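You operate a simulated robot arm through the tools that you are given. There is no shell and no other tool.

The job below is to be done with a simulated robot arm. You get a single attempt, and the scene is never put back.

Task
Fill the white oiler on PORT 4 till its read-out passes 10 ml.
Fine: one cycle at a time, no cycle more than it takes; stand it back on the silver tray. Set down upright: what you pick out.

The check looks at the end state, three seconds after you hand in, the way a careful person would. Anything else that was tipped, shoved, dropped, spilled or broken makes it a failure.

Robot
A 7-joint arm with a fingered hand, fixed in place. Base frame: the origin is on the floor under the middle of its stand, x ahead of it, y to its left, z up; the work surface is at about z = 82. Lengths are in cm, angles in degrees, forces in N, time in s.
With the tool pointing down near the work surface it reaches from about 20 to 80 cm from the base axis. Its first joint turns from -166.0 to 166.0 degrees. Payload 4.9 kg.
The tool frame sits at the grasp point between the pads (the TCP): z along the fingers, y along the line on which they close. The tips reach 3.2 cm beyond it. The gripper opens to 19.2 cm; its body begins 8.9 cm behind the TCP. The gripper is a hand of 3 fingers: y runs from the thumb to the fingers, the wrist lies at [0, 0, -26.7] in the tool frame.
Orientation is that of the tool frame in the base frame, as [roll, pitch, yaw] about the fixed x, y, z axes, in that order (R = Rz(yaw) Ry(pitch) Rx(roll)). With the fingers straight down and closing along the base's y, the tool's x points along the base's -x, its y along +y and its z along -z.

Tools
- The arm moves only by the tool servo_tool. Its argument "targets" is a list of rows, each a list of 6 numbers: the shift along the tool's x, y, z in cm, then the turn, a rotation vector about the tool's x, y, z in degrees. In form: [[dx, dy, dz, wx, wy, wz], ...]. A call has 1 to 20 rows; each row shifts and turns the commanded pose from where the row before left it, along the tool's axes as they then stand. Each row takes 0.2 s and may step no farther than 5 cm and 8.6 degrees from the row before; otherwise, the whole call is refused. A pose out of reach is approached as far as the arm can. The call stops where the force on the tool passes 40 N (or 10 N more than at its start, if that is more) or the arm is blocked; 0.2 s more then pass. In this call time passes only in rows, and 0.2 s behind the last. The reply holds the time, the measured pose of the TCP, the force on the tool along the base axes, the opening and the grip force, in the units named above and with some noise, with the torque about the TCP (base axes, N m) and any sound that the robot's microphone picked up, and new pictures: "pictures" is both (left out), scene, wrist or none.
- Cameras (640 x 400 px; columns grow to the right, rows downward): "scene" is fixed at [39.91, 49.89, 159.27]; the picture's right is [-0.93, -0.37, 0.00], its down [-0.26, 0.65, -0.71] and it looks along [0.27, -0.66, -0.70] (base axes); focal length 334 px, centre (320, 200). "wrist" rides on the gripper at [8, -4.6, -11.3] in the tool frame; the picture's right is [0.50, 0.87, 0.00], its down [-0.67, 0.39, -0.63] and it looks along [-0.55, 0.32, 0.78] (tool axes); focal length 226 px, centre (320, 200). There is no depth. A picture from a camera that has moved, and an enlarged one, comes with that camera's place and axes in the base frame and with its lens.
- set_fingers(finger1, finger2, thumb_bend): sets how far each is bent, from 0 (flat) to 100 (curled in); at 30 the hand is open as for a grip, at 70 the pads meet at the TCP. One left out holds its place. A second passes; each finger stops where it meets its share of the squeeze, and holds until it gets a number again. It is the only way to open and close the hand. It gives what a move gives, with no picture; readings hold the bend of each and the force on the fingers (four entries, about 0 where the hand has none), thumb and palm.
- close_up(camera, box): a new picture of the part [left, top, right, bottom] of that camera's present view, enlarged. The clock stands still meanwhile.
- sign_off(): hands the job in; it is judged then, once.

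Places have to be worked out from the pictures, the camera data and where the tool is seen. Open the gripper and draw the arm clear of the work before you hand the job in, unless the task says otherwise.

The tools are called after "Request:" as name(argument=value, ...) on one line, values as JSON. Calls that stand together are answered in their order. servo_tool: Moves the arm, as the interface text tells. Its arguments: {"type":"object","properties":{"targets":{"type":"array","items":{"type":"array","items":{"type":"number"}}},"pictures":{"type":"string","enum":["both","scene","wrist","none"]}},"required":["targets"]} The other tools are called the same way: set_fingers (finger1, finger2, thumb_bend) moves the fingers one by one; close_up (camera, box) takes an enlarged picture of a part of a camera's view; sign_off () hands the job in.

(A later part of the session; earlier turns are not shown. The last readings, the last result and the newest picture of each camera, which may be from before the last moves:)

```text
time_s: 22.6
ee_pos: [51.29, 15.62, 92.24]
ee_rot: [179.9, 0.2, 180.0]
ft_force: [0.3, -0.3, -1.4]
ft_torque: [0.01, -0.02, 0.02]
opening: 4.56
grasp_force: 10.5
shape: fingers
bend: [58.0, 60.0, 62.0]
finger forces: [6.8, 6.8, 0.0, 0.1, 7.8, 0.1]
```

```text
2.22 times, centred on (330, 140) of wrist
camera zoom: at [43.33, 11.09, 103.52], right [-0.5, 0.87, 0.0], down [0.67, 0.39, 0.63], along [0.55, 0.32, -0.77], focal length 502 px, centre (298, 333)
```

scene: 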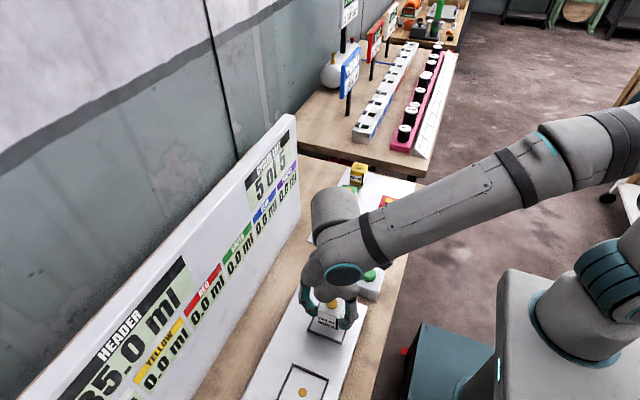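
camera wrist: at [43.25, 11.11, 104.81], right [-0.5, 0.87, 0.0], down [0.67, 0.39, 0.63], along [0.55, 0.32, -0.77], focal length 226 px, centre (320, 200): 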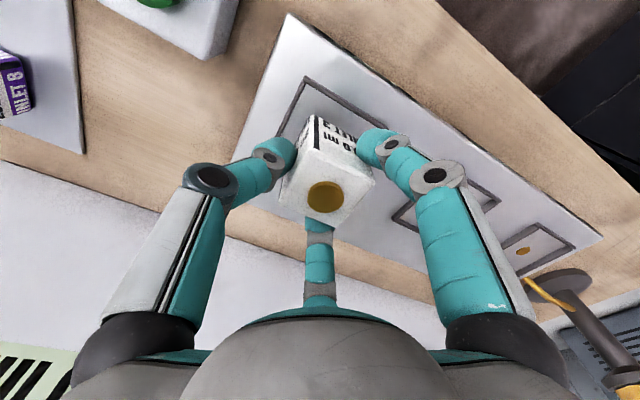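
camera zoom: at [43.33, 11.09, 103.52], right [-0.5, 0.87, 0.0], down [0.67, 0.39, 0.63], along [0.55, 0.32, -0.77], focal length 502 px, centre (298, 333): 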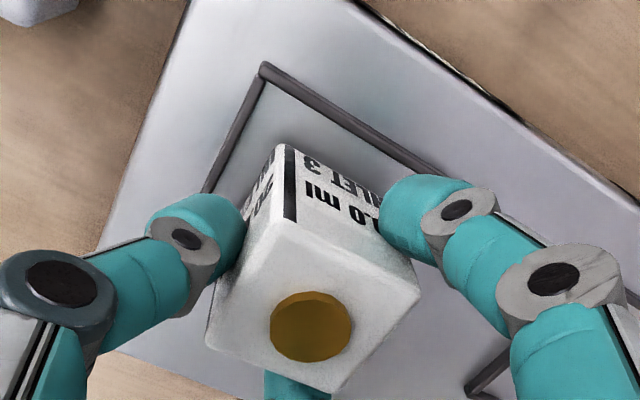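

Still hanging free and centred. I continue down in smaller steps.

Request:
servo_tool(targets=[[0, 0, 0.25, 0, 0, 0], [0, 0, 0.2, 0, 0, 0], [0, 0, 0, 0, 0, 0]], pictures="none")

```text
time_s: 23.4
ee_pos: [51.2, 15.65, 91.68]
ee_rot: [-179.9, 0.2, 180.0]
ft_force: [0.3, 0.4, -1.3]
ft_torque: [0.03, -0.02, 0.01]
opening: 4.59
grasp_force: 11.2
shape: fingers
bend: [58.0, 60.0, 62.0]
finger forces: [6.8, 6.7, 0.1, 0.1, 7.8, 0.1]
```

No touchdown yet (force still -1.3 N). I go on in 0.15 cm steps.

Request:
servo_tool(targets=[[0, 0, 0.15, 0, 0, 0], [0, 0, 0, 0, 0, 0]], pictures="none")

Request:
servo_tool(targets=[[0, 0, 0.15, 0, 0, 0], [0, 0, 0, 0, 0, 0]], pictures="none")

Request:
close_up(camera="scene", box=[290, 270, 390, 350])

```text
time_s: 24.0
ee_pos: [51.31, 15.63, 91.71]
ee_rot: [-180.0, 0.3, 179.9]
ft_force: [-0.1, -1.2, 1.2]
ft_torque: [0.08, -0.01, 0.01]
opening: 4.53
grasp_force: 10.9
shape: fingers
bend: [58.0, 60.0, 62.0]
finger forces: [7.2, 6.9, 0.1, 0.0, 8.4, 0.0]
```

```text
time_s: 24.6
ee_pos: [51.32, 15.57, 91.46]
ee_rot: [-179.9, 0.2, -180.0]
ft_force: [-1.3, -1.5, 7.3]
ft_torque: [0.0, 0.08, 0.01]
opening: 4.56
grasp_force: 11.8
shape: fingers
bend: [58.0, 60.0, 62.0]
finger forces: [7.6, 7.1, 0.0, 0.0, 9.5, 0.0]
```

```text
5.00 times, centred on (340, 310) of scene
camera zoom: at [39.91, 49.89, 159.27], right [-0.93, -0.37, 0.0], down [-0.26, 0.65, -0.71], along [0.27, -0.66, -0.7], focal length 1668 px, centre (220, -350)
```

zoom: 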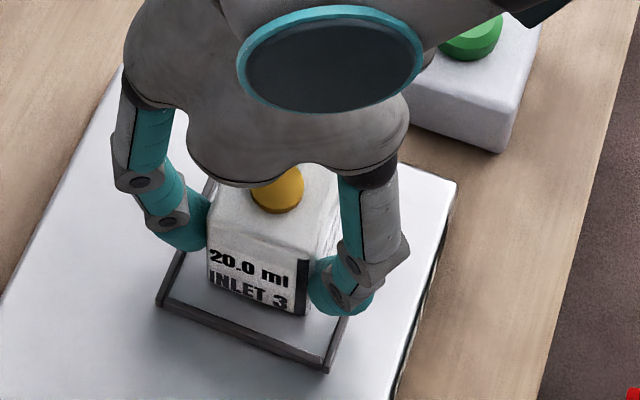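

Touchdown at about TCP z 91.5 (+7 N). I relieve the pressure by 0.1 cm and open the fingers a little, symmetrically.

Request:
servo_tool(targets=[[0, 0, -0.12, 0, 0, 0], [0, 0, 0, 0, 0, 0]], pictures="none")

Request:
set_fingers(finger1=55, finger2=57, thumb_bend=59)

Request:
close_up(camera="wrist", box=[230, 50, 430, 230])

Request:
close_up(camera="scene", box=[290, 270, 390, 350])

```text
time_s: 25.2
ee_pos: [51.12, 15.69, 91.52]
ee_rot: [180.0, 0.1, -180.0]
ft_force: [0.4, -0.4, 0.8]
ft_torque: [0.03, -0.01, -0.02]
opening: 4.54
grasp_force: 11.1
shape: fingers
bend: [58.0, 60.0, 62.0]
finger forces: [6.9, 7.6, 0.0, 0.0, 8.1, 0.0]
```

```text
time_s: 26.2
ee_pos: [51.12, 15.65, 91.63]
ee_rot: [-179.9, 0.2, -179.9]
ft_force: [0.4, -0.1, -0.5]
ft_torque: [0.0, 0.03, -0.01]
opening: 5.43
grasp_force: 0.1
shape: fingers
bend: [55.0, 56.0, 59.0]
finger forces: [0.1, 0.0, 0.0, 0.0, 0.1, 0.1]
```

```text
2.22 times, centred on (330, 140) of wrist
camera zoom: at [43.34, 11.02, 102.95], right [-0.5, 0.87, 0.0], down [0.67, 0.39, 0.63], along [0.55, 0.32, -0.77], focal length 502 px, centre (298, 333)
```

zoom: 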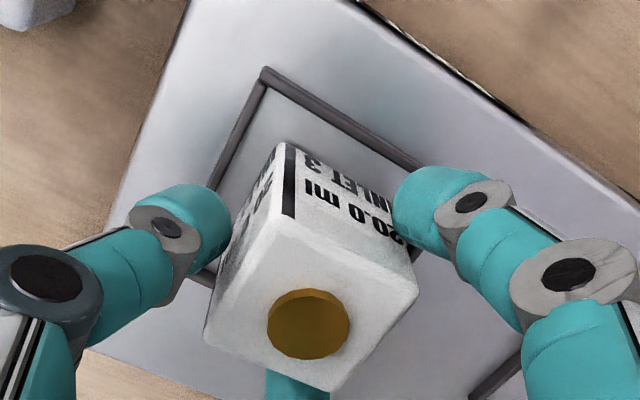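

```text
5.00 times, centred on (340, 310) of scene
camera zoom: at [39.91, 49.89, 159.27], right [-0.93, -0.37, 0.0], down [-0.26, 0.65, -0.71], along [0.27, -0.66, -0.7], focal length 1668 px, centre (220, -350)
```

zoom: 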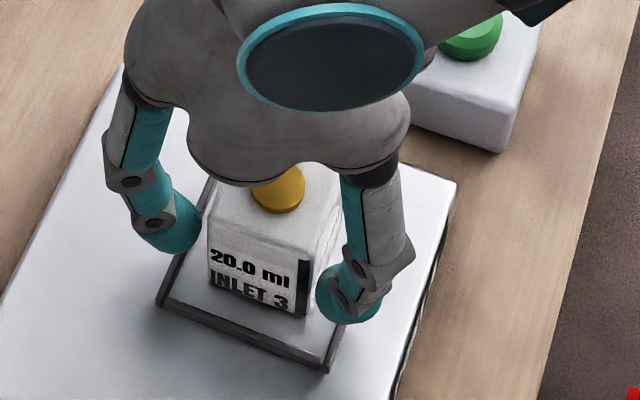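

The oiler stands free and centred in the PORT 4 frame. I open further and lift the hand straight up off it.

Request:
set_fingers(finger1=47, finger2=47, thumb_bend=47)

Request:
servo_tool(targets=[[0, 0, -1, 0, 0, 0], [0, 0, -2, 0, 0, 0], [0, 0, -3, 0, 0, 0], [0, 0, -3, 0, 0, 0], [0, 0, -3, 0, 0, 0]], pictures="both")

Request:
close_up(camera="wrist", box=[230, 50, 430, 230])

```text
time_s: 27.2
ee_pos: [51.29, 15.57, 91.79]
ee_rot: [-180.0, 0.2, -180.0]
ft_force: [0.1, 0.5, -0.3]
ft_torque: [0.03, -0.01, -0.01]
opening: 9.63
grasp_force: 0.0
shape: fingers
bend: [47.0, 47.0, 47.0]
finger forces: [0.0, 0.1, 0.1, 0.0, 0.0, 0.0]
```

```text
time_s: 28.4
ee_pos: [51.22, 15.64, 103.42]
ee_rot: [180.0, 0.1, -179.9]
ft_force: [1.2, -0.2, -0.3]
ft_torque: [-0.02, -0.01, 0.01]
opening: 9.67
grasp_force: 0.1
shape: fingers
bend: [47.0, 47.0, 47.0]
finger forces: [0.0, 0.0, 0.0, 0.0, 0.1, 0.0]
camera wrist: at [43.39, 10.99, 114.78], right [-0.5, 0.87, 0.0], down [0.67, 0.39, 0.63], along [0.55, 0.32, -0.77], focal length 226 px, centre (320, 200)
```

scene: 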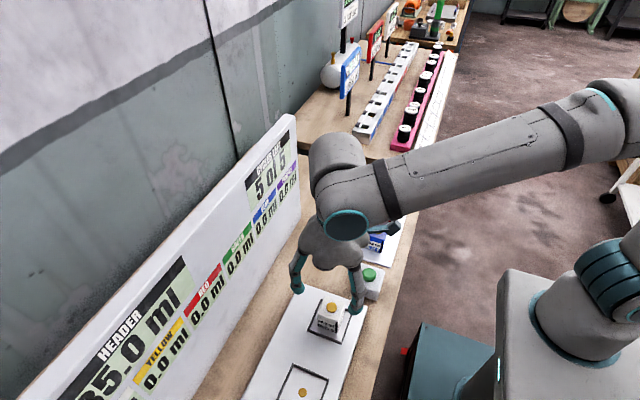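
wrist: 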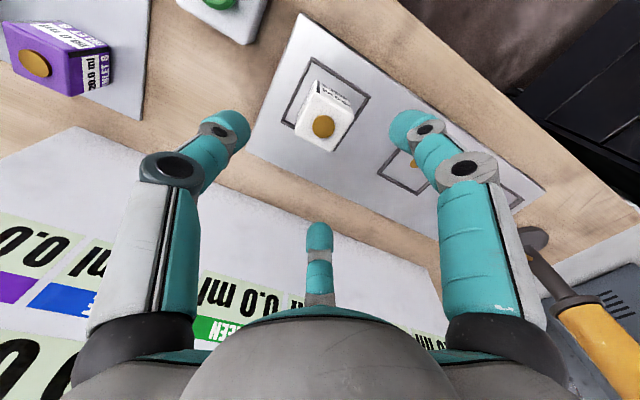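

```text
2.22 times, centred on (330, 140) of wrist
camera zoom: at [43.39, 10.99, 114.78], right [-0.5, 0.87, 0.0], down [0.67, 0.39, 0.63], along [0.55, 0.32, -0.77], focal length 502 px, centre (298, 333)
```

zoom: 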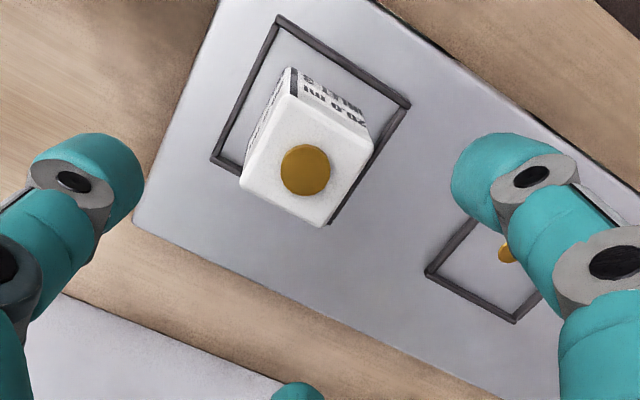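

The white oiler stands in PORT 4. The button top triangulates to about [45.9, 2.0, 87.9]; I close the fingers into a compact poker and move above it.

Request:
set_fingers(finger1=70, finger2=70, thumb_bend=70)

Request:
servo_tool(targets=[[1.1, -2.73, 0, 0, 0, 0], [1.1, -2.73, 0, 0, 0, 0], [1.1, -2.73, 0, 0, 0, 0], [1.0, -2.73, 0, 0, 0, 0], [1.0, -2.73, 0, 0, 0, 0], [0, 0, 2.5, 0, 0, 0], [0, 0, 2.5, 0, 0, 0], [0, 0, 0, 0, 0, 0]], pictures="both")

Request:
close_up(camera="wrist", box=[220, 80, 420, 240])

Request:
close_up(camera="scene", box=[300, 200, 430, 320])

```text
time_s: 29.4
ee_pos: [51.35, 15.49, 103.52]
ee_rot: [179.9, 0.1, -180.0]
ft_force: [0.5, -0.3, -0.7]
ft_torque: [0.01, -0.01, 0.01]
opening: 0.33
grasp_force: 0.2
shape: fingers
bend: [69.0, 69.0, 70.0]
finger forces: [0.0, 0.0, 0.0, 0.0, 0.0, 0.0]
```

```text
time_s: 31.2
ee_pos: [45.94, 1.93, 98.67]
ee_rot: [-180.0, 0.2, 180.0]
ft_force: [0.6, 0.1, 0.3]
ft_torque: [-0.01, 0.0, 0.0]
opening: 0.34
grasp_force: 0.0
shape: fingers
bend: [69.0, 69.0, 70.0]
finger forces: [0.0, 0.0, 0.0, 0.0, 0.0, 0.1]
camera wrist: at [38.0, -2.75, 110.02], right [-0.5, 0.87, 0.0], down [0.67, 0.39, 0.63], along [0.55, 0.32, -0.77], focal length 226 px, centre (320, 200)
```

scene: 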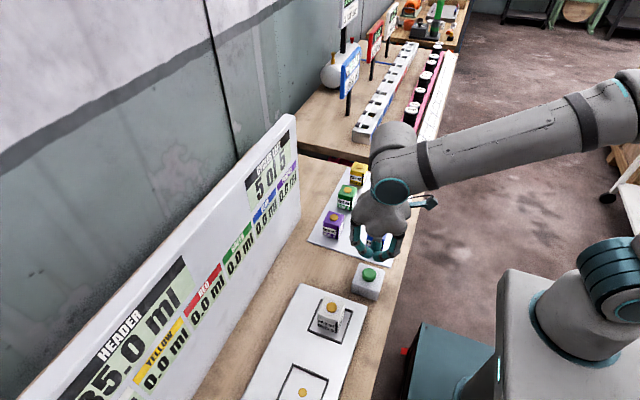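
wrist: 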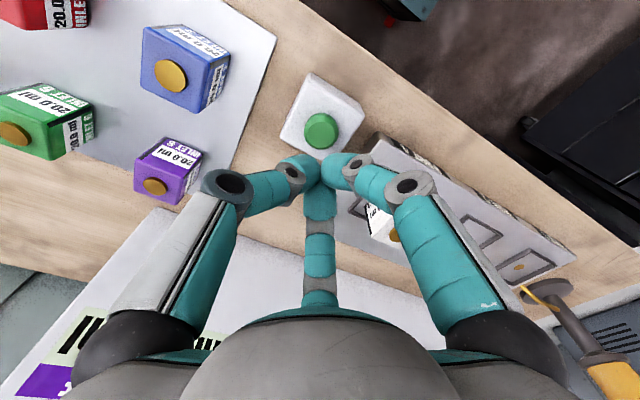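

```text
2.50 times, centred on (320, 160) of wrist
camera zoom: at [38.0, -2.75, 110.02], right [-0.5, 0.87, 0.0], down [0.67, 0.39, 0.63], along [0.55, 0.32, -0.77], focal length 565 px, centre (320, 300)
```

zoom: 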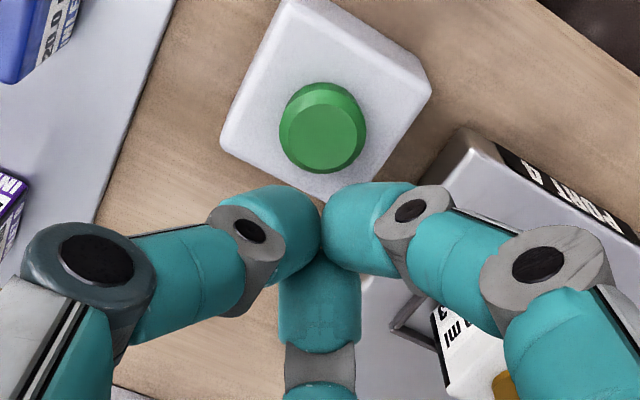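

```text
3.33 times, centred on (365, 260) of scene
camera zoom: at [39.91, 49.89, 159.27], right [-0.93, -0.37, 0.0], down [-0.26, 0.65, -0.71], along [0.27, -0.66, -0.7], focal length 1112 px, centre (170, 0)
```

zoom: 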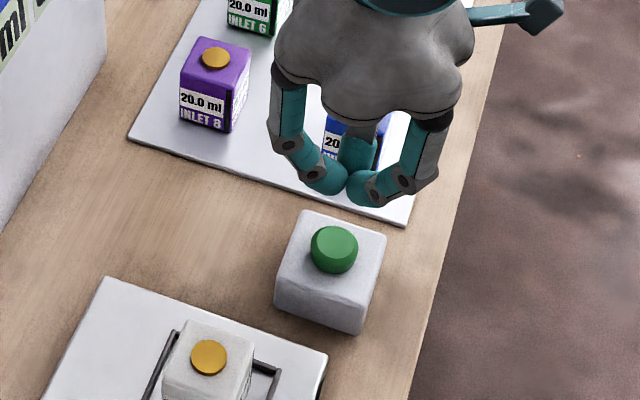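

The closed tips are centred over the button within a millimetre or so. I lower to just above it.

Request:
servo_tool(targets=[[-0.1, 0.05, 1.5, 0, 0, 0], [0, 0, 2, 0, 0, 0], [0, 0, 1.5, 0, 0, 0], [0, 0, 0, 0, 0, 0]], pictures="none")

Request:
close_up(camera="scene", box=[330, 220, 430, 310])

Request:
close_up(camera="wrist", box=[220, 80, 420, 240])

```text
time_s: 32.2
ee_pos: [46.07, 1.91, 93.6]
ee_rot: [-180.0, 0.2, 180.0]
ft_force: [0.1, -0.1, -0.1]
ft_torque: [0.02, -0.02, 0.01]
opening: 0.33
grasp_force: 0.2
shape: fingers
bend: [69.0, 69.0, 70.0]
finger forces: [0.0, 0.0, 0.0, 0.0, 0.1, 0.1]
```

```text
4.44 times, centred on (380, 265) of scene
camera zoom: at [39.91, 49.89, 159.27], right [-0.93, -0.37, 0.0], down [-0.26, 0.65, -0.71], along [0.27, -0.66, -0.7], focal length 1483 px, centre (53, -89)
```

zoom: 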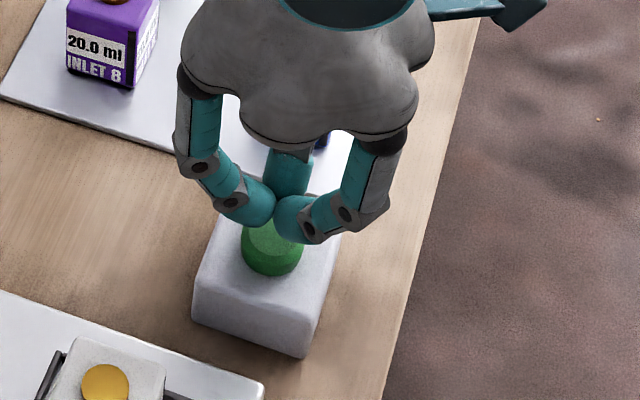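

```text
2.50 times, centred on (320, 160) of wrist
camera zoom: at [38.2, -2.69, 104.87], right [-0.5, 0.87, 0.0], down [0.67, 0.39, 0.63], along [0.55, 0.32, -0.77], focal length 565 px, centre (320, 300)
```

zoom: 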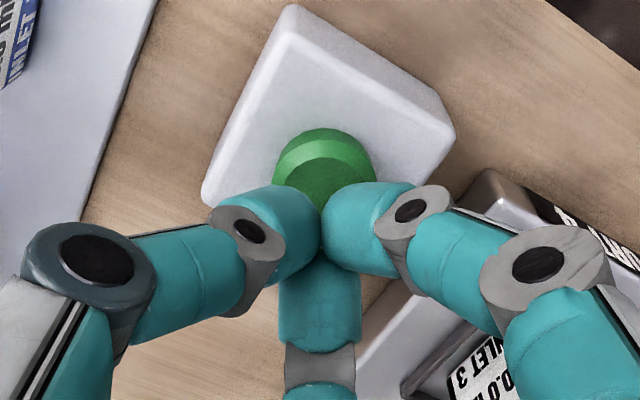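

The tips are still 1.5–2 cm above the button. I go down in small steps, watching force and sound.

Request:
servo_tool(targets=[[0, 0, 0.5, 0, 0, 0], [0, 0, 0.5, 0, 0, 0], [0, 0, 0, 0, 0, 0]], pictures="none")

Request:
servo_tool(targets=[[0, 0, 0.25, 0, 0, 0], [0, 0, 0, 0, 0, 0]], pictures="none")

Request:
close_up(camera="scene", box=[330, 220, 430, 310])

```text
time_s: 33.0
ee_pos: [46.01, 1.84, 92.67]
ee_rot: [180.0, 0.2, -180.0]
ft_force: [0.9, -0.4, 0.6]
ft_torque: [0.02, -0.02, 0.0]
opening: 0.36
grasp_force: 0.0
shape: fingers
bend: [69.0, 69.0, 70.0]
finger forces: [0.0, 0.0, 0.1, 0.0, 0.0, 0.0]
```

```text
time_s: 33.6
ee_pos: [46.01, 2.0, 92.32]
ee_rot: [180.0, 0.1, 179.9]
ft_force: [-0.2, 0.5, 0.3]
ft_torque: [0.0, 0.01, 0.0]
opening: 0.33
grasp_force: 0.0
shape: fingers
bend: [69.0, 69.0, 70.0]
finger forces: [0.0, 0.0, 0.0, 0.1, 0.0, 0.0]
```

```text
4.44 times, centred on (380, 265) of scene
camera zoom: at [39.91, 49.89, 159.27], right [-0.93, -0.37, 0.0], down [-0.26, 0.65, -0.71], along [0.27, -0.66, -0.7], focal length 1483 px, centre (53, -89)
```

zoom: 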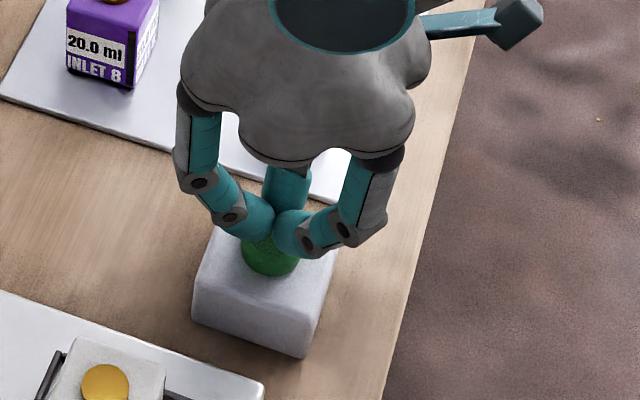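

No contact yet. Continuing down in 0.2–0.3 cm steps.

Request:
servo_tool(targets=[[0, 0, 0.3, 0, 0, 0], [0, 0, 0, 0, 0, 0]], pictures="none")

Request:
servo_tool(targets=[[0, 0, 0.2, 0, 0, 0], [0, 0, 0, 0, 0, 0]], pictures="none")

```text
time_s: 34.2
ee_pos: [46.08, 2.01, 92.01]
ee_rot: [180.0, 0.2, -179.9]
ft_force: [0.9, -1.0, -0.4]
ft_torque: [0.01, 0.02, -0.02]
opening: 0.33
grasp_force: 0.1
shape: fingers
bend: [69.0, 69.0, 70.0]
finger forces: [0.1, 0.1, 0.0, 0.0, 0.1, 0.1]
```

```text
time_s: 34.8
ee_pos: [45.95, 1.96, 91.9]
ee_rot: [179.9, 0.0, -179.9]
ft_force: [1.5, 0.4, 0.1]
ft_torque: [0.01, -0.02, -0.03]
opening: 0.36
grasp_force: 0.1
shape: fingers
bend: [69.0, 69.0, 70.0]
finger forces: [0.1, 0.0, 0.1, 0.1, 0.0, 0.0]
```

Still free at z 91.9. Two more small steps.

Request:
servo_tool(targets=[[0, 0, 0.2, 0, 0, 0], [0, 0, 0, 0, 0, 0]], pictures="none")

Request:
servo_tool(targets=[[0, 0, 0.2, 0, 0, 0], [0, 0, 0, 0, 0, 0]], pictures="wrist")

Request:
close_up(camera="scene", box=[330, 220, 430, 310])

```text
time_s: 35.4
ee_pos: [46.01, 2.06, 91.68]
ee_rot: [-180.0, 0.1, 180.0]
ft_force: [0.2, -0.4, 0.1]
ft_torque: [0.01, -0.01, 0.01]
opening: 0.33
grasp_force: 0.0
shape: fingers
bend: [69.0, 69.0, 70.0]
finger forces: [0.0, 0.1, 0.0, 0.0, 0.0, 0.0]
```

```text
time_s: 36.0
ee_pos: [46.02, 2.14, 91.42]
ee_rot: [180.0, 0.2, 180.0]
ft_force: [-0.1, -0.7, 1.6]
ft_torque: [-0.01, -0.04, 0.02]
opening: 0.34
grasp_force: 0.1
shape: fingers
bend: [70.0, 70.0, 70.0]
finger forces: [0.0, 0.0, 0.1, 0.1, 0.0, 0.1]
camera wrist: at [38.16, -2.56, 102.78], right [-0.5, 0.87, 0.0], down [0.67, 0.39, 0.63], along [0.55, 0.32, -0.77], focal length 226 px, centre (320, 200)
```

wrist: 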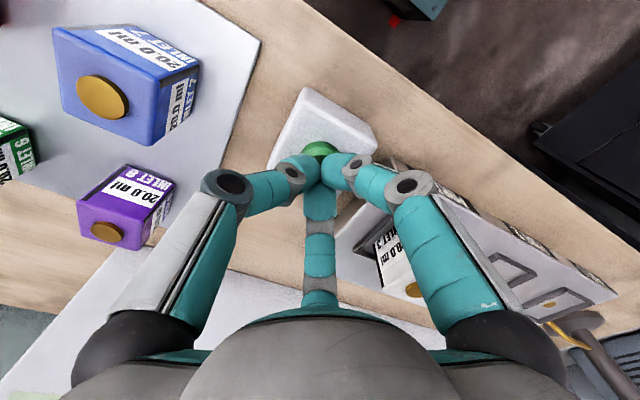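

```text
4.44 times, centred on (380, 265) of scene
camera zoom: at [39.91, 49.89, 159.27], right [-0.93, -0.37, 0.0], down [-0.26, 0.65, -0.71], along [0.27, -0.66, -0.7], focal length 1483 px, centre (53, -89)
```

zoom: 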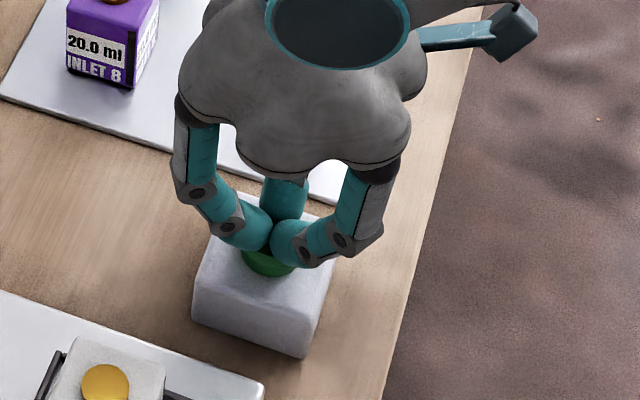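

First contact at z≈91.4 (1.6 N). I press further by 0.15 cm and check.

Request:
servo_tool(targets=[[0, 0, 0.15, 0, 0, 0], [0, 0, 0, 0, 0, 0]], pictures="scene")

```text
time_s: 36.6
ee_pos: [46.15, 2.04, 91.3]
ee_rot: [-180.0, 0.2, -180.0]
ft_force: [0.1, 0.9, 1.3]
ft_torque: [-0.02, 0.05, 0.02]
opening: 0.3
grasp_force: 0.9
shape: fingers
bend: [70.0, 70.0, 70.0]
finger forces: [1.7, 0.0, 0.0, 0.0, 0.1, 0.0]
```

scene: 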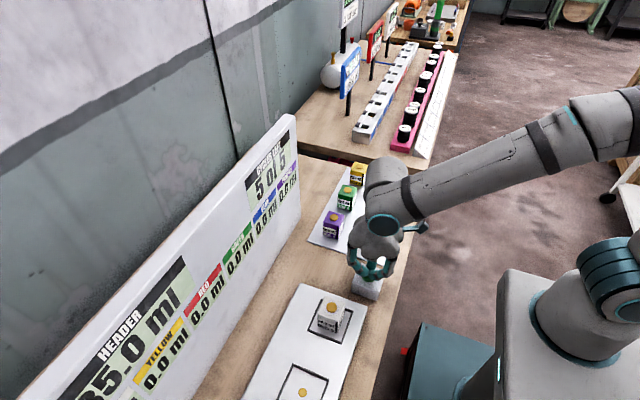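

Light contact, no cycle yet (5 of 5, header 35.0). Pressing a little further.

Request:
servo_tool(targets=[[0, 0, 0.15, 0, 0, 0], [0, 0, 0, 0, 0, 0]], pictures="scene")

```text
time_s: 37.2
ee_pos: [46.1, 2.12, 91.24]
ee_rot: [-180.0, 0.1, -180.0]
ft_force: [0.2, 0.7, 2.5]
ft_torque: [-0.02, -0.04, 0.03]
opening: 0.32
grasp_force: 2.2
shape: fingers
bend: [70.0, 70.0, 70.0]
finger forces: [1.6, 1.9, 0.0, 0.1, 0.0, 0.1]
heard: click
```

scene: 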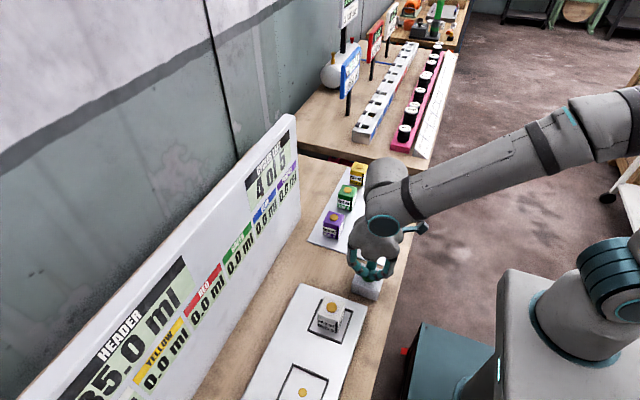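

A click was heard and the board now shows 4 of 5: one cycle has started. I lift off the button and go to the viewing spot to read the WHITE read-out.

Request:
servo_tool(targets=[[0, 0, -0.8, 0, 0, 0], [0, 0, -3, 0, 0, 0], [0, 0, -4, 0, 0, 0], [0.3, 2.2, -4, 0, 0, 0], [0.3, 2.2, -4, 0, 0, 0], [0.3, 2.2, -4, 0, 0, 0], [0.3, 2.2, -4, 0, 0, 0], [0.3, 2.2, 0, 0, 0, 0], [0.3, 2.2, 0, 0, 0, 0]], pictures="both")

Request:
close_up(camera="wrist", box=[180, 200, 460, 380])

Request:
close_up(camera="scene", box=[60, 110, 310, 400])

```text
time_s: 39.2
ee_pos: [44.29, 15.34, 115.0]
ee_rot: [179.9, 0.1, 180.0]
ft_force: [0.5, 0.3, -0.6]
ft_torque: [-0.03, -0.04, -0.01]
opening: 0.32
grasp_force: 0.1
shape: fingers
bend: [70.0, 70.0, 70.0]
finger forces: [0.2, 0.1, 0.0, 0.1, 0.0, 0.1]
camera wrist: at [36.4, 10.78, 126.26], right [-0.5, 0.87, 0.0], down [0.67, 0.39, 0.63], along [0.55, 0.31, -0.77], focal length 226 px, centre (320, 200)
```

scene: 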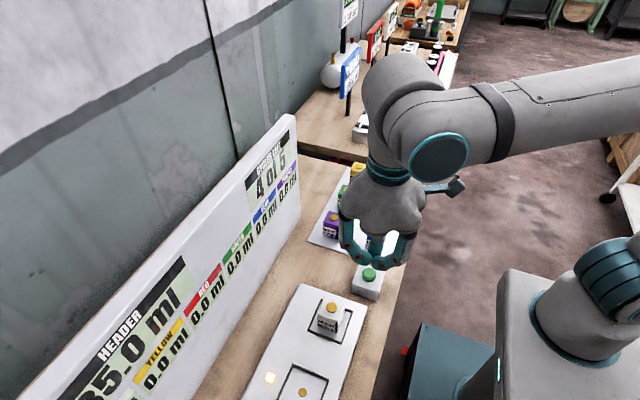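
wrist: 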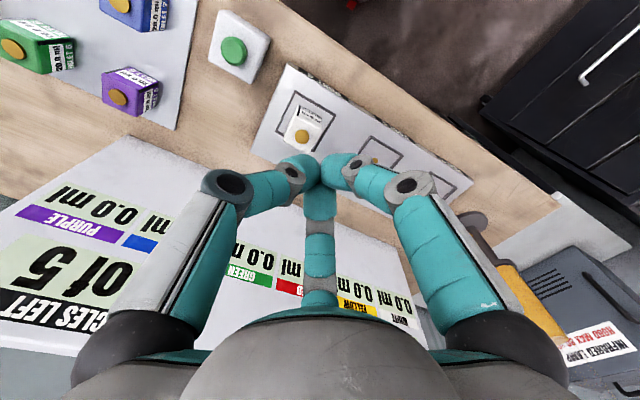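

```text
2.22 times, centred on (320, 290) of wrist
camera zoom: at [36.4, 10.78, 126.26], right [-0.5, 0.87, 0.0], down [0.67, 0.39, 0.63], along [0.55, 0.31, -0.77], focal length 502 px, centre (320, 0)
```

zoom: 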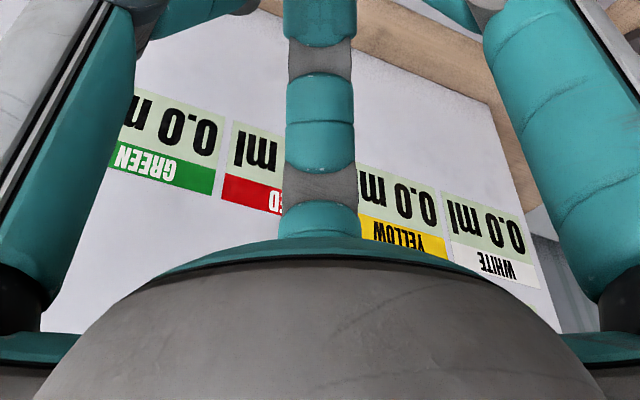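

```text
1.38 times, centred on (185, 255) of scene
camera zoom: at [39.91, 49.89, 159.27], right [-0.93, -0.37, 0.0], down [-0.26, 0.65, -0.71], along [0.27, -0.66, -0.7], focal length 460 px, centre (506, 124)
```

zoom: 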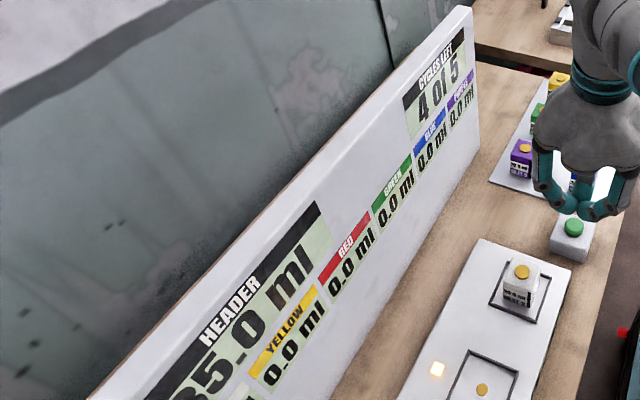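

A lamp is lit on the manifold and read-outs are still 0.0, so the cycle is probably still running. I wait a couple of seconds and look again.

Request:
servo_tool(targets=[[0, 0, 0, 0, 0, 0], [0, 0, 0, 0, 0, 0], [0, 0, 0, 0, 0, 0], [0, 0, 0, 0, 0, 0], [0, 0, 0, 0, 0, 0]], pictures="both")

Request:
close_up(camera="wrist", box=[180, 200, 460, 380])

Request:
close_up(camera="scene", box=[60, 230, 310, 400])

```text
time_s: 40.4
ee_pos: [44.3, 15.34, 115.0]
ee_rot: [180.0, 0.2, 180.0]
ft_force: [0.3, -0.6, 0.7]
ft_torque: [-0.01, -0.03, 0.01]
opening: 0.31
grasp_force: 0.0
shape: fingers
bend: [70.0, 70.0, 70.0]
finger forces: [0.0, 0.0, 0.0, 0.0, 0.0, 0.0]
camera wrist: at [36.41, 10.76, 126.26], right [-0.5, 0.87, 0.0], down [0.67, 0.39, 0.63], along [0.55, 0.32, -0.77], focal length 226 px, centre (320, 200)
```

scene: 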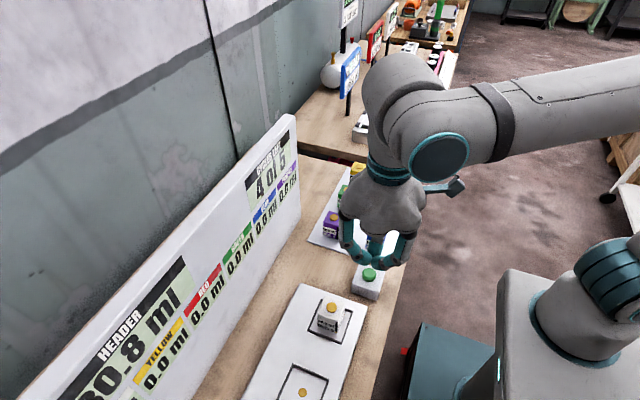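
wrist: 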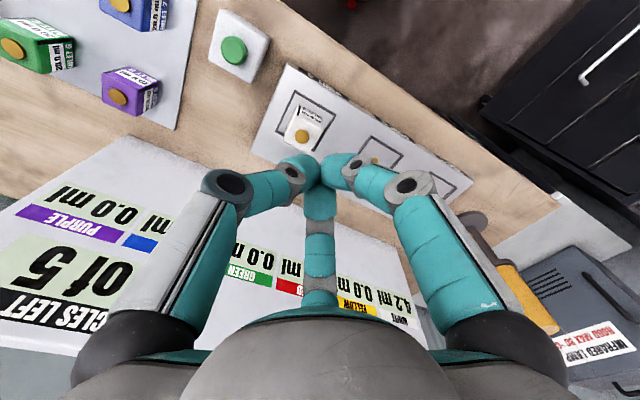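

```text
2.22 times, centred on (320, 290) of wrist
camera zoom: at [36.41, 10.76, 126.26], right [-0.5, 0.87, 0.0], down [0.67, 0.39, 0.63], along [0.55, 0.32, -0.77], focal length 502 px, centre (320, 0)
```

zoom: 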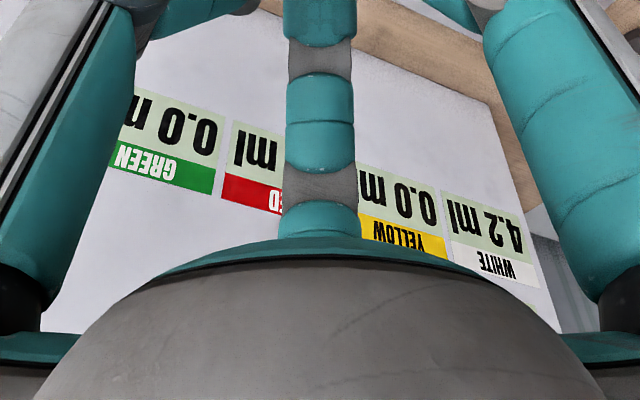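

```text
2.35 times, centred on (185, 315) of scene
camera zoom: at [39.91, 49.89, 159.27], right [-0.93, -0.37, 0.0], down [-0.26, 0.65, -0.71], along [0.27, -0.66, -0.7], focal length 785 px, centre (638, -71)
```

zoom: 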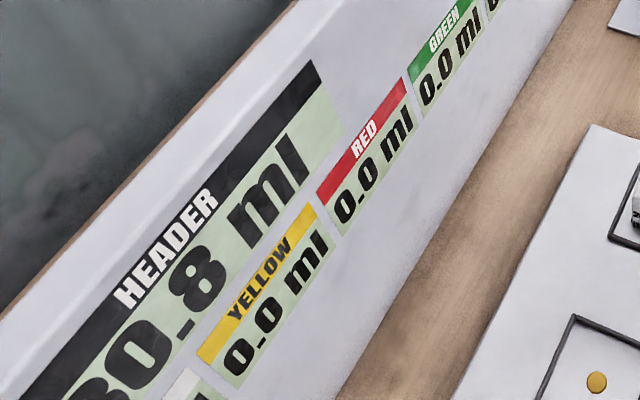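

The cycle is complete: WHITE reads 4.2 ml, header 30.8 ml, lamp off. More is needed, so I return to just above the button by the reverse path.

Request:
servo_tool(targets=[[-0.3, -2.2, 0, 0, 0, 0], [-0.3, -2.2, 0, 0, 0, 0], [-0.3, -2.2, 4, 0, 0, 0], [-0.3, -2.2, 4, 0, 0, 0], [-0.3, -2.2, 4, 0, 0, 0], [-0.3, -2.2, 4, 0, 0, 0], [0, 0, 4, 0, 0, 0], [0, 0, 2.2, 0, 0, 0], [0, 0, 0, 0, 0, 0]], pictures="scene")

Request:
close_up(camera="wrist", box=[220, 80, 420, 240])

```text
time_s: 42.4
ee_pos: [46.19, 2.0, 92.57]
ee_rot: [-179.9, 0.2, 179.9]
ft_force: [0.4, -0.1, 0.1]
ft_torque: [0.0, -0.02, -0.03]
opening: 0.3
grasp_force: 0.1
shape: fingers
bend: [70.0, 70.0, 70.0]
finger forces: [0.1, 0.1, 0.0, 0.1, 0.0, 0.0]
```

scene: 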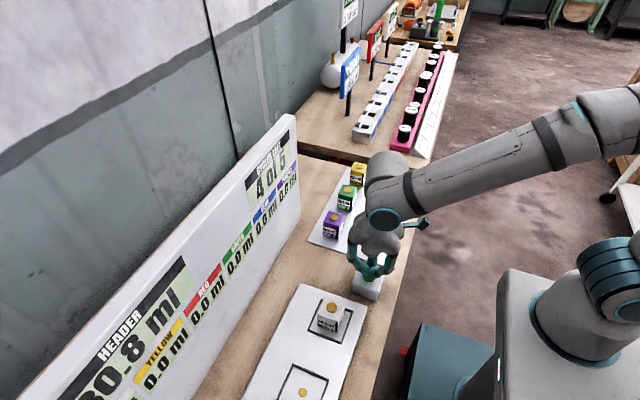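

```text
2.50 times, centred on (320, 160) of wrist
camera zoom: at [38.21, -2.53, 103.86], right [-0.5, 0.87, 0.0], down [0.67, 0.39, 0.63], along [0.55, 0.32, -0.77], focal length 565 px, centre (320, 300)
```

zoom: 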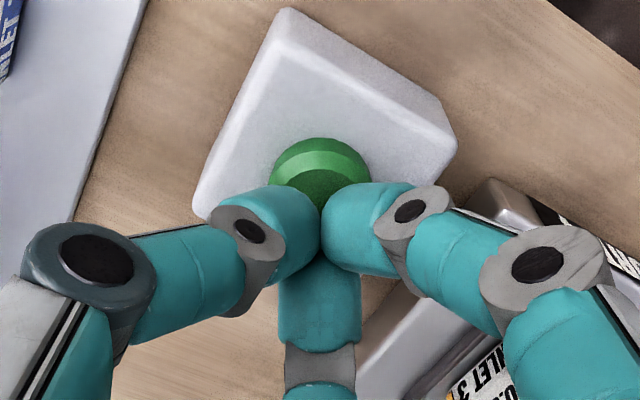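

Header steady at 30.8 ml, hand 1.2 cm above the button. I lower to contact and press in small steps until the click.

Request:
servo_tool(targets=[[0, 0, 0.5, 0, 0, 0], [0, 0, 0.4, 0, 0, 0], [0, 0, 0.2, 0, 0, 0], [0, 0, 0, 0, 0, 0]], pictures="none")

```text
time_s: 43.4
ee_pos: [46.09, 2.02, 91.52]
ee_rot: [180.0, 0.1, 180.0]
ft_force: [-0.7, -0.5, -0.7]
ft_torque: [0.01, 0.02, 0.01]
opening: 0.33
grasp_force: 0.0
shape: fingers
bend: [70.0, 70.0, 70.0]
finger forces: [0.1, 0.0, 0.0, 0.0, 0.1, 0.0]
```

At z 91.5 just above contact; pressing on by 0.2 cm.

Request:
servo_tool(targets=[[0, 0, 0.2, 0, 0, 0], [0, 0, 0, 0, 0, 0]], pictures="none")

```text
time_s: 44.0
ee_pos: [46.09, 2.04, 91.32]
ee_rot: [180.0, 0.2, 180.0]
ft_force: [-0.2, 0.0, 1.1]
ft_torque: [0.03, -0.01, 0.02]
opening: 0.34
grasp_force: 1.2
shape: fingers
bend: [70.0, 70.0, 70.0]
finger forces: [0.0, 1.4, 0.0, 0.1, 0.1, 0.0]
```

In contact, no click yet. Another 0.15 cm.

Request:
servo_tool(targets=[[0, 0, 0.15, 0, 0, 0], [0, 0, 0, 0, 0, 0]], pictures="scene")

```text
time_s: 44.6
ee_pos: [46.02, 2.08, 91.3]
ee_rot: [180.0, 0.2, 180.0]
ft_force: [0.4, -0.1, 1.7]
ft_torque: [0.02, 0.02, -0.01]
opening: 0.35
grasp_force: 1.8
shape: fingers
bend: [70.0, 70.0, 70.0]
finger forces: [1.6, 1.6, 0.0, 0.0, 0.1, 0.0]
```

scene: 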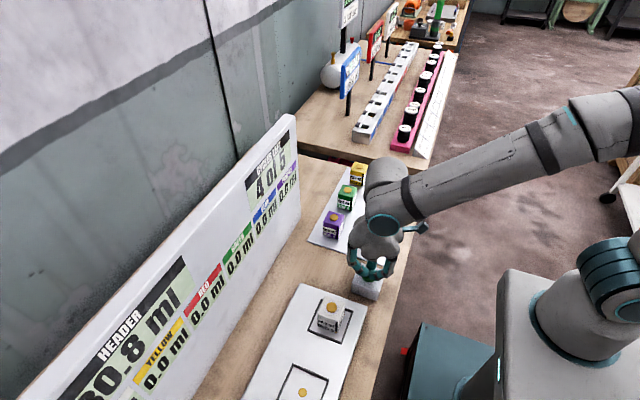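

Still 4 of 5 and no click; a slight further press.

Request:
servo_tool(targets=[[0, 0, 0.1, 0, 0, 0], [0, 0, 0, 0, 0, 0]], pictures="scene")

```text
time_s: 45.2
ee_pos: [46.01, 2.06, 91.08]
ee_rot: [-180.0, 0.2, 179.9]
ft_force: [1.0, 0.5, 3.1]
ft_torque: [0.01, -0.02, 0.0]
opening: 0.33
grasp_force: 2.0
shape: fingers
bend: [70.0, 70.0, 70.0]
finger forces: [1.6, 2.1, 0.1, 0.0, 0.0, 0.0]
heard: click
```

scene: 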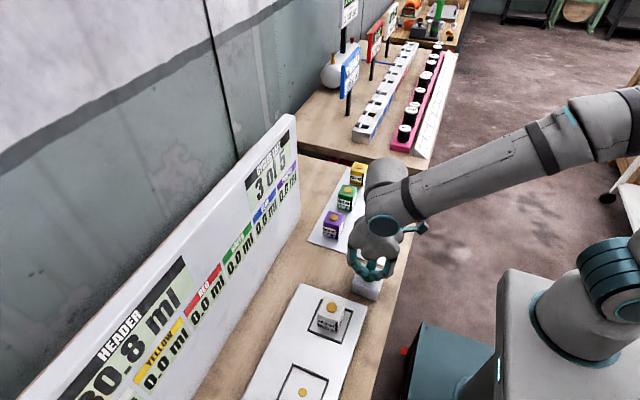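

Second cycle started (3 of 5). I lift off, go to the viewing spot and wait for the cycle to finish.

Request:
servo_tool(targets=[[0, 0, -0.8, 0, 0, 0], [0, 0, -3, 0, 0, 0], [0, 0, -4, 0, 0, 0], [0.3, 2.2, -4, 0, 0, 0], [0.3, 2.2, -4, 0, 0, 0], [0.3, 2.2, -4, 0, 0, 0], [0.3, 2.2, -4, 0, 0, 0], [0.3, 2.2, 0, 0, 0, 0], [0.3, 2.2, 0, 0, 0, 0], [0, 0, 0, 0, 0, 0], [0, 0, 0, 0, 0, 0], [0, 0, 0, 0, 0, 0], [0, 0, 0, 0, 0, 0], [0, 0, 0, 0, 0, 0], [0, 0, 0, 0, 0, 0]], pictures="both")

Request:
close_up(camera="wrist", box=[180, 200, 460, 380])

Request:
close_up(camera="scene", box=[60, 230, 310, 400])

```text
time_s: 48.4
ee_pos: [44.16, 15.43, 115.08]
ee_rot: [180.0, 0.2, 180.0]
ft_force: [0.7, 0.1, -0.5]
ft_torque: [0.0, -0.03, 0.0]
opening: 0.3
grasp_force: 0.0
shape: fingers
bend: [70.0, 70.0, 70.0]
finger forces: [0.0, 0.1, 0.1, 0.0, 0.0, 0.0]
camera wrist: at [36.3, 10.8, 126.37], right [-0.5, 0.87, 0.0], down [0.67, 0.39, 0.63], along [0.55, 0.32, -0.77], focal length 226 px, centre (320, 200)
```

scene: 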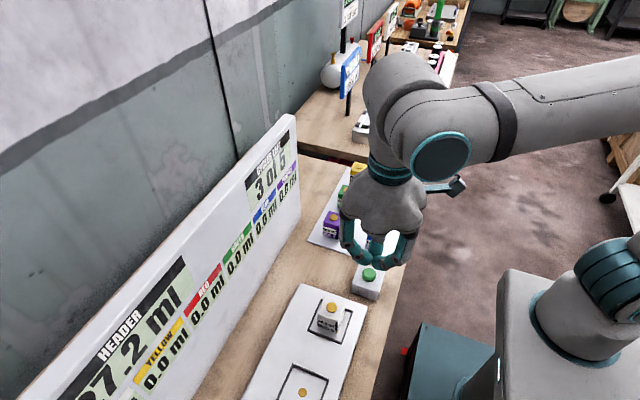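
wrist: 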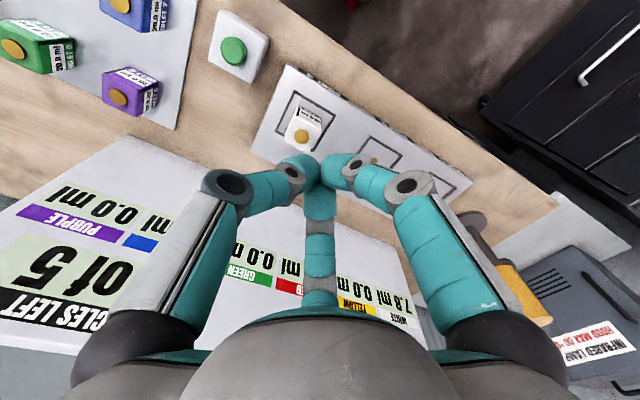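

```text
2.22 times, centred on (320, 290) of wrist
camera zoom: at [36.3, 10.8, 126.37], right [-0.5, 0.87, 0.0], down [0.67, 0.39, 0.63], along [0.55, 0.32, -0.77], focal length 502 px, centre (320, 0)
```

zoom: 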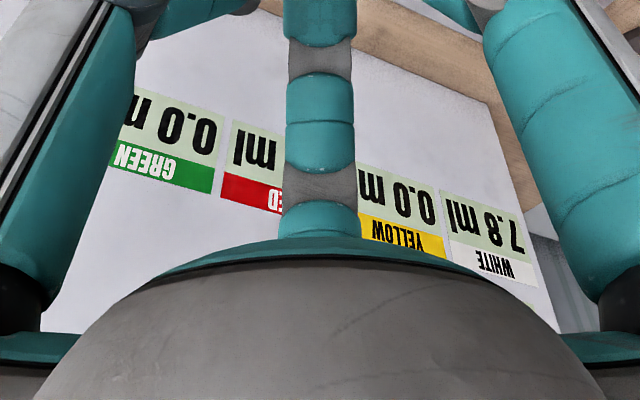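

```text
2.35 times, centred on (185, 315) of scene
camera zoom: at [39.91, 49.89, 159.27], right [-0.93, -0.37, 0.0], down [-0.26, 0.65, -0.71], along [0.27, -0.66, -0.7], focal length 785 px, centre (638, -71)
```

zoom: 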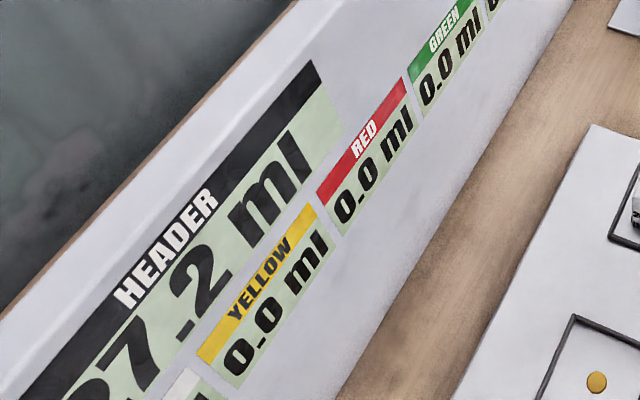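

WHITE reads 7.8 ml (header 27.2), still below 10, so a third cycle is needed. Back to the button.

Request:
servo_tool(targets=[[-0.3, -2.2, 0, 0, 0, 0], [-0.3, -2.2, 0, 0, 0, 0], [-0.3, -2.2, 4, 0, 0, 0], [-0.3, -2.2, 4, 0, 0, 0], [-0.3, -2.2, 4, 0, 0, 0], [-0.3, -2.2, 4, 0, 0, 0], [0, 0, 4, 0, 0, 0], [0, 0, 2.4, 0, 0, 0], [0, 0, 0.6, 0, 0, 0], [0, 0, 0, 0, 0, 0]], pictures="scene")

```text
time_s: 50.6
ee_pos: [46.13, 2.17, 92.04]
ee_rot: [-179.9, 0.2, -180.0]
ft_force: [-0.4, -0.7, 1.4]
ft_torque: [-0.02, 0.01, 0.04]
opening: 0.33
grasp_force: 0.1
shape: fingers
bend: [70.0, 70.0, 70.0]
finger forces: [0.0, 0.0, 0.0, 0.0, 0.0, 0.0]
```

scene: 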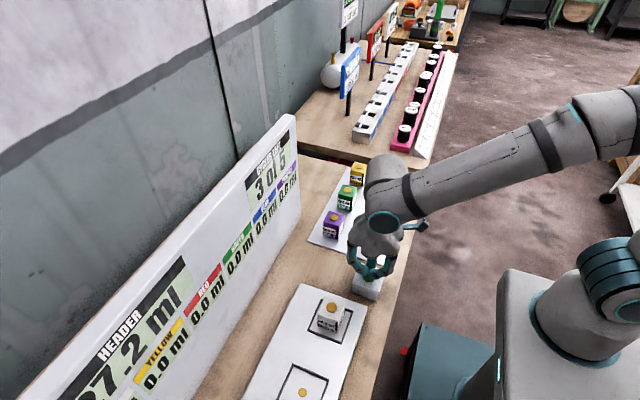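

Header steady at 27.2, hand about 0.6 cm above contact. I press in steps.

Request:
servo_tool(targets=[[0, 0, 0.3, 0, 0, 0], [0, 0, 0.3, 0, 0, 0], [0, 0, 0, 0, 0, 0]], pictures="none")

```text
time_s: 51.4
ee_pos: [45.98, 2.01, 91.36]
ee_rot: [180.0, 0.2, -179.9]
ft_force: [0.2, -0.1, 1.4]
ft_torque: [0.0, -0.01, 0.01]
opening: 0.33
grasp_force: 0.1
shape: fingers
bend: [70.0, 70.0, 70.0]
finger forces: [0.0, 0.0, 0.0, 0.0, 0.1, 0.0]
```

At the contact point; pressing 0.2 cm more.

Request:
servo_tool(targets=[[0, 0, 0.2, 0, 0, 0], [0, 0, 0, 0, 0, 0]], pictures="scene")

```text
time_s: 52.0
ee_pos: [46.06, 2.0, 91.1]
ee_rot: [179.9, 0.3, 180.0]
ft_force: [-0.3, 0.5, 2.1]
ft_torque: [0.02, 0.0, -0.01]
opening: 0.31
grasp_force: 1.5
shape: fingers
bend: [70.0, 70.0, 70.0]
finger forces: [2.0, 1.5, 0.1, 0.0, 0.0, 0.0]
heard: click
```

scene: 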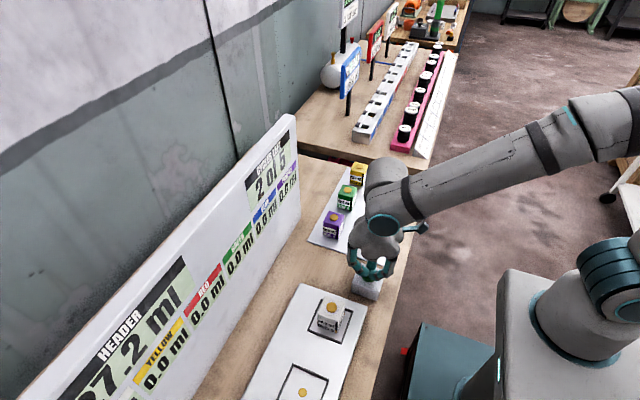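

Third cycle started (2 of 5). Lifting off and waiting at the viewing spot for it to finish.

Request:
servo_tool(targets=[[0, 0, -0.8, 0, 0, 0], [0, 0, -3, 0, 0, 0], [0, 0, -4, 0, 0, 0], [0.3, 2.2, -4, 0, 0, 0], [0.3, 2.2, -4, 0, 0, 0], [0.3, 2.2, -4, 0, 0, 0], [0.3, 2.2, -4, 0, 0, 0], [0.3, 2.2, 0, 0, 0, 0], [0.3, 2.2, 0, 0, 0, 0], [0, 0, 0, 0, 0, 0], [0, 0, 0, 0, 0, 0], [0, 0, 0, 0, 0, 0], [0, 0, 0, 0, 0, 0], [0, 0, 0, 0, 0, 0], [0, 0, 0, 0, 0, 0], [0, 0, 0, 0, 0, 0]], pictures="both")

Request:
close_up(camera="wrist", box=[180, 200, 460, 380])

Request:
close_up(camera="scene", box=[60, 230, 310, 400])

```text
time_s: 55.4
ee_pos: [44.17, 15.15, 114.98]
ee_rot: [179.9, 0.1, 179.9]
ft_force: [-0.9, 0.2, 0.4]
ft_torque: [-0.01, 0.0, 0.02]
opening: 0.33
grasp_force: 0.1
shape: fingers
bend: [70.0, 70.0, 70.0]
finger forces: [0.0, 0.0, 0.0, 0.0, 0.1, 0.1]
camera wrist: at [36.35, 10.56, 126.2], right [-0.5, 0.87, 0.0], down [0.67, 0.39, 0.63], along [0.55, 0.32, -0.77], focal length 226 px, centre (320, 200)
```

scene: 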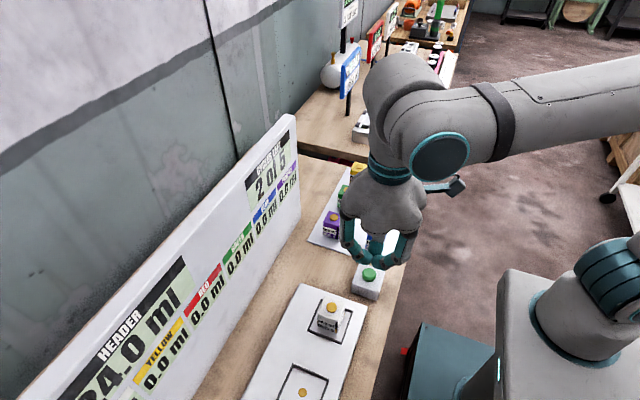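
wrist: 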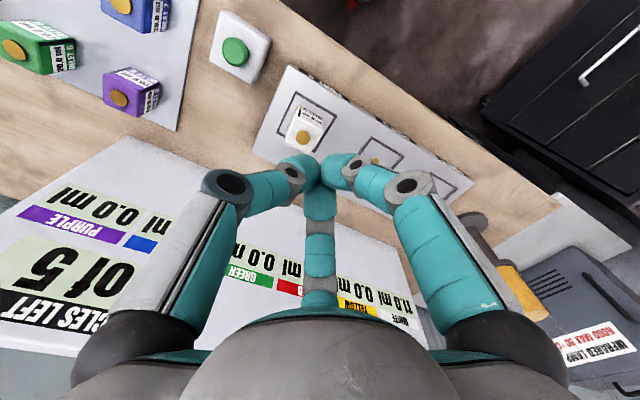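

```text
2.22 times, centred on (320, 290) of wrist
camera zoom: at [36.35, 10.56, 126.2], right [-0.5, 0.87, 0.0], down [0.67, 0.39, 0.63], along [0.55, 0.32, -0.77], focal length 502 px, centre (320, 0)
```

zoom: 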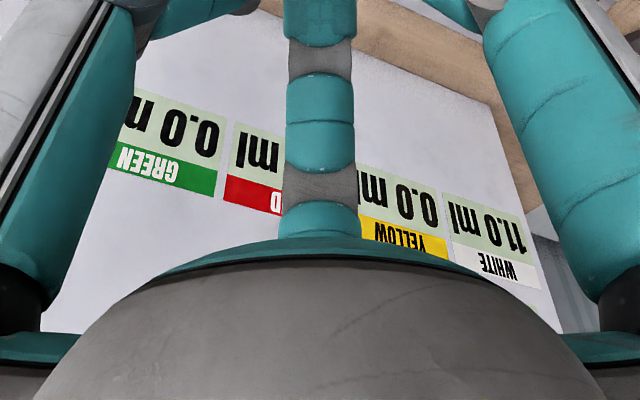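

```text
2.35 times, centred on (185, 315) of scene
camera zoom: at [39.91, 49.89, 159.27], right [-0.93, -0.37, 0.0], down [-0.26, 0.65, -0.71], along [0.27, -0.66, -0.7], focal length 785 px, centre (638, -71)
```

zoom: 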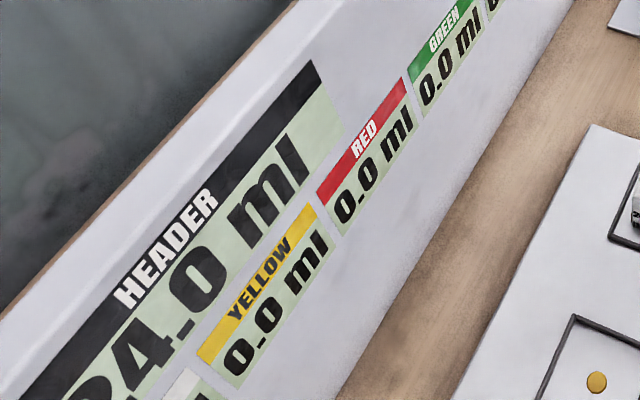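

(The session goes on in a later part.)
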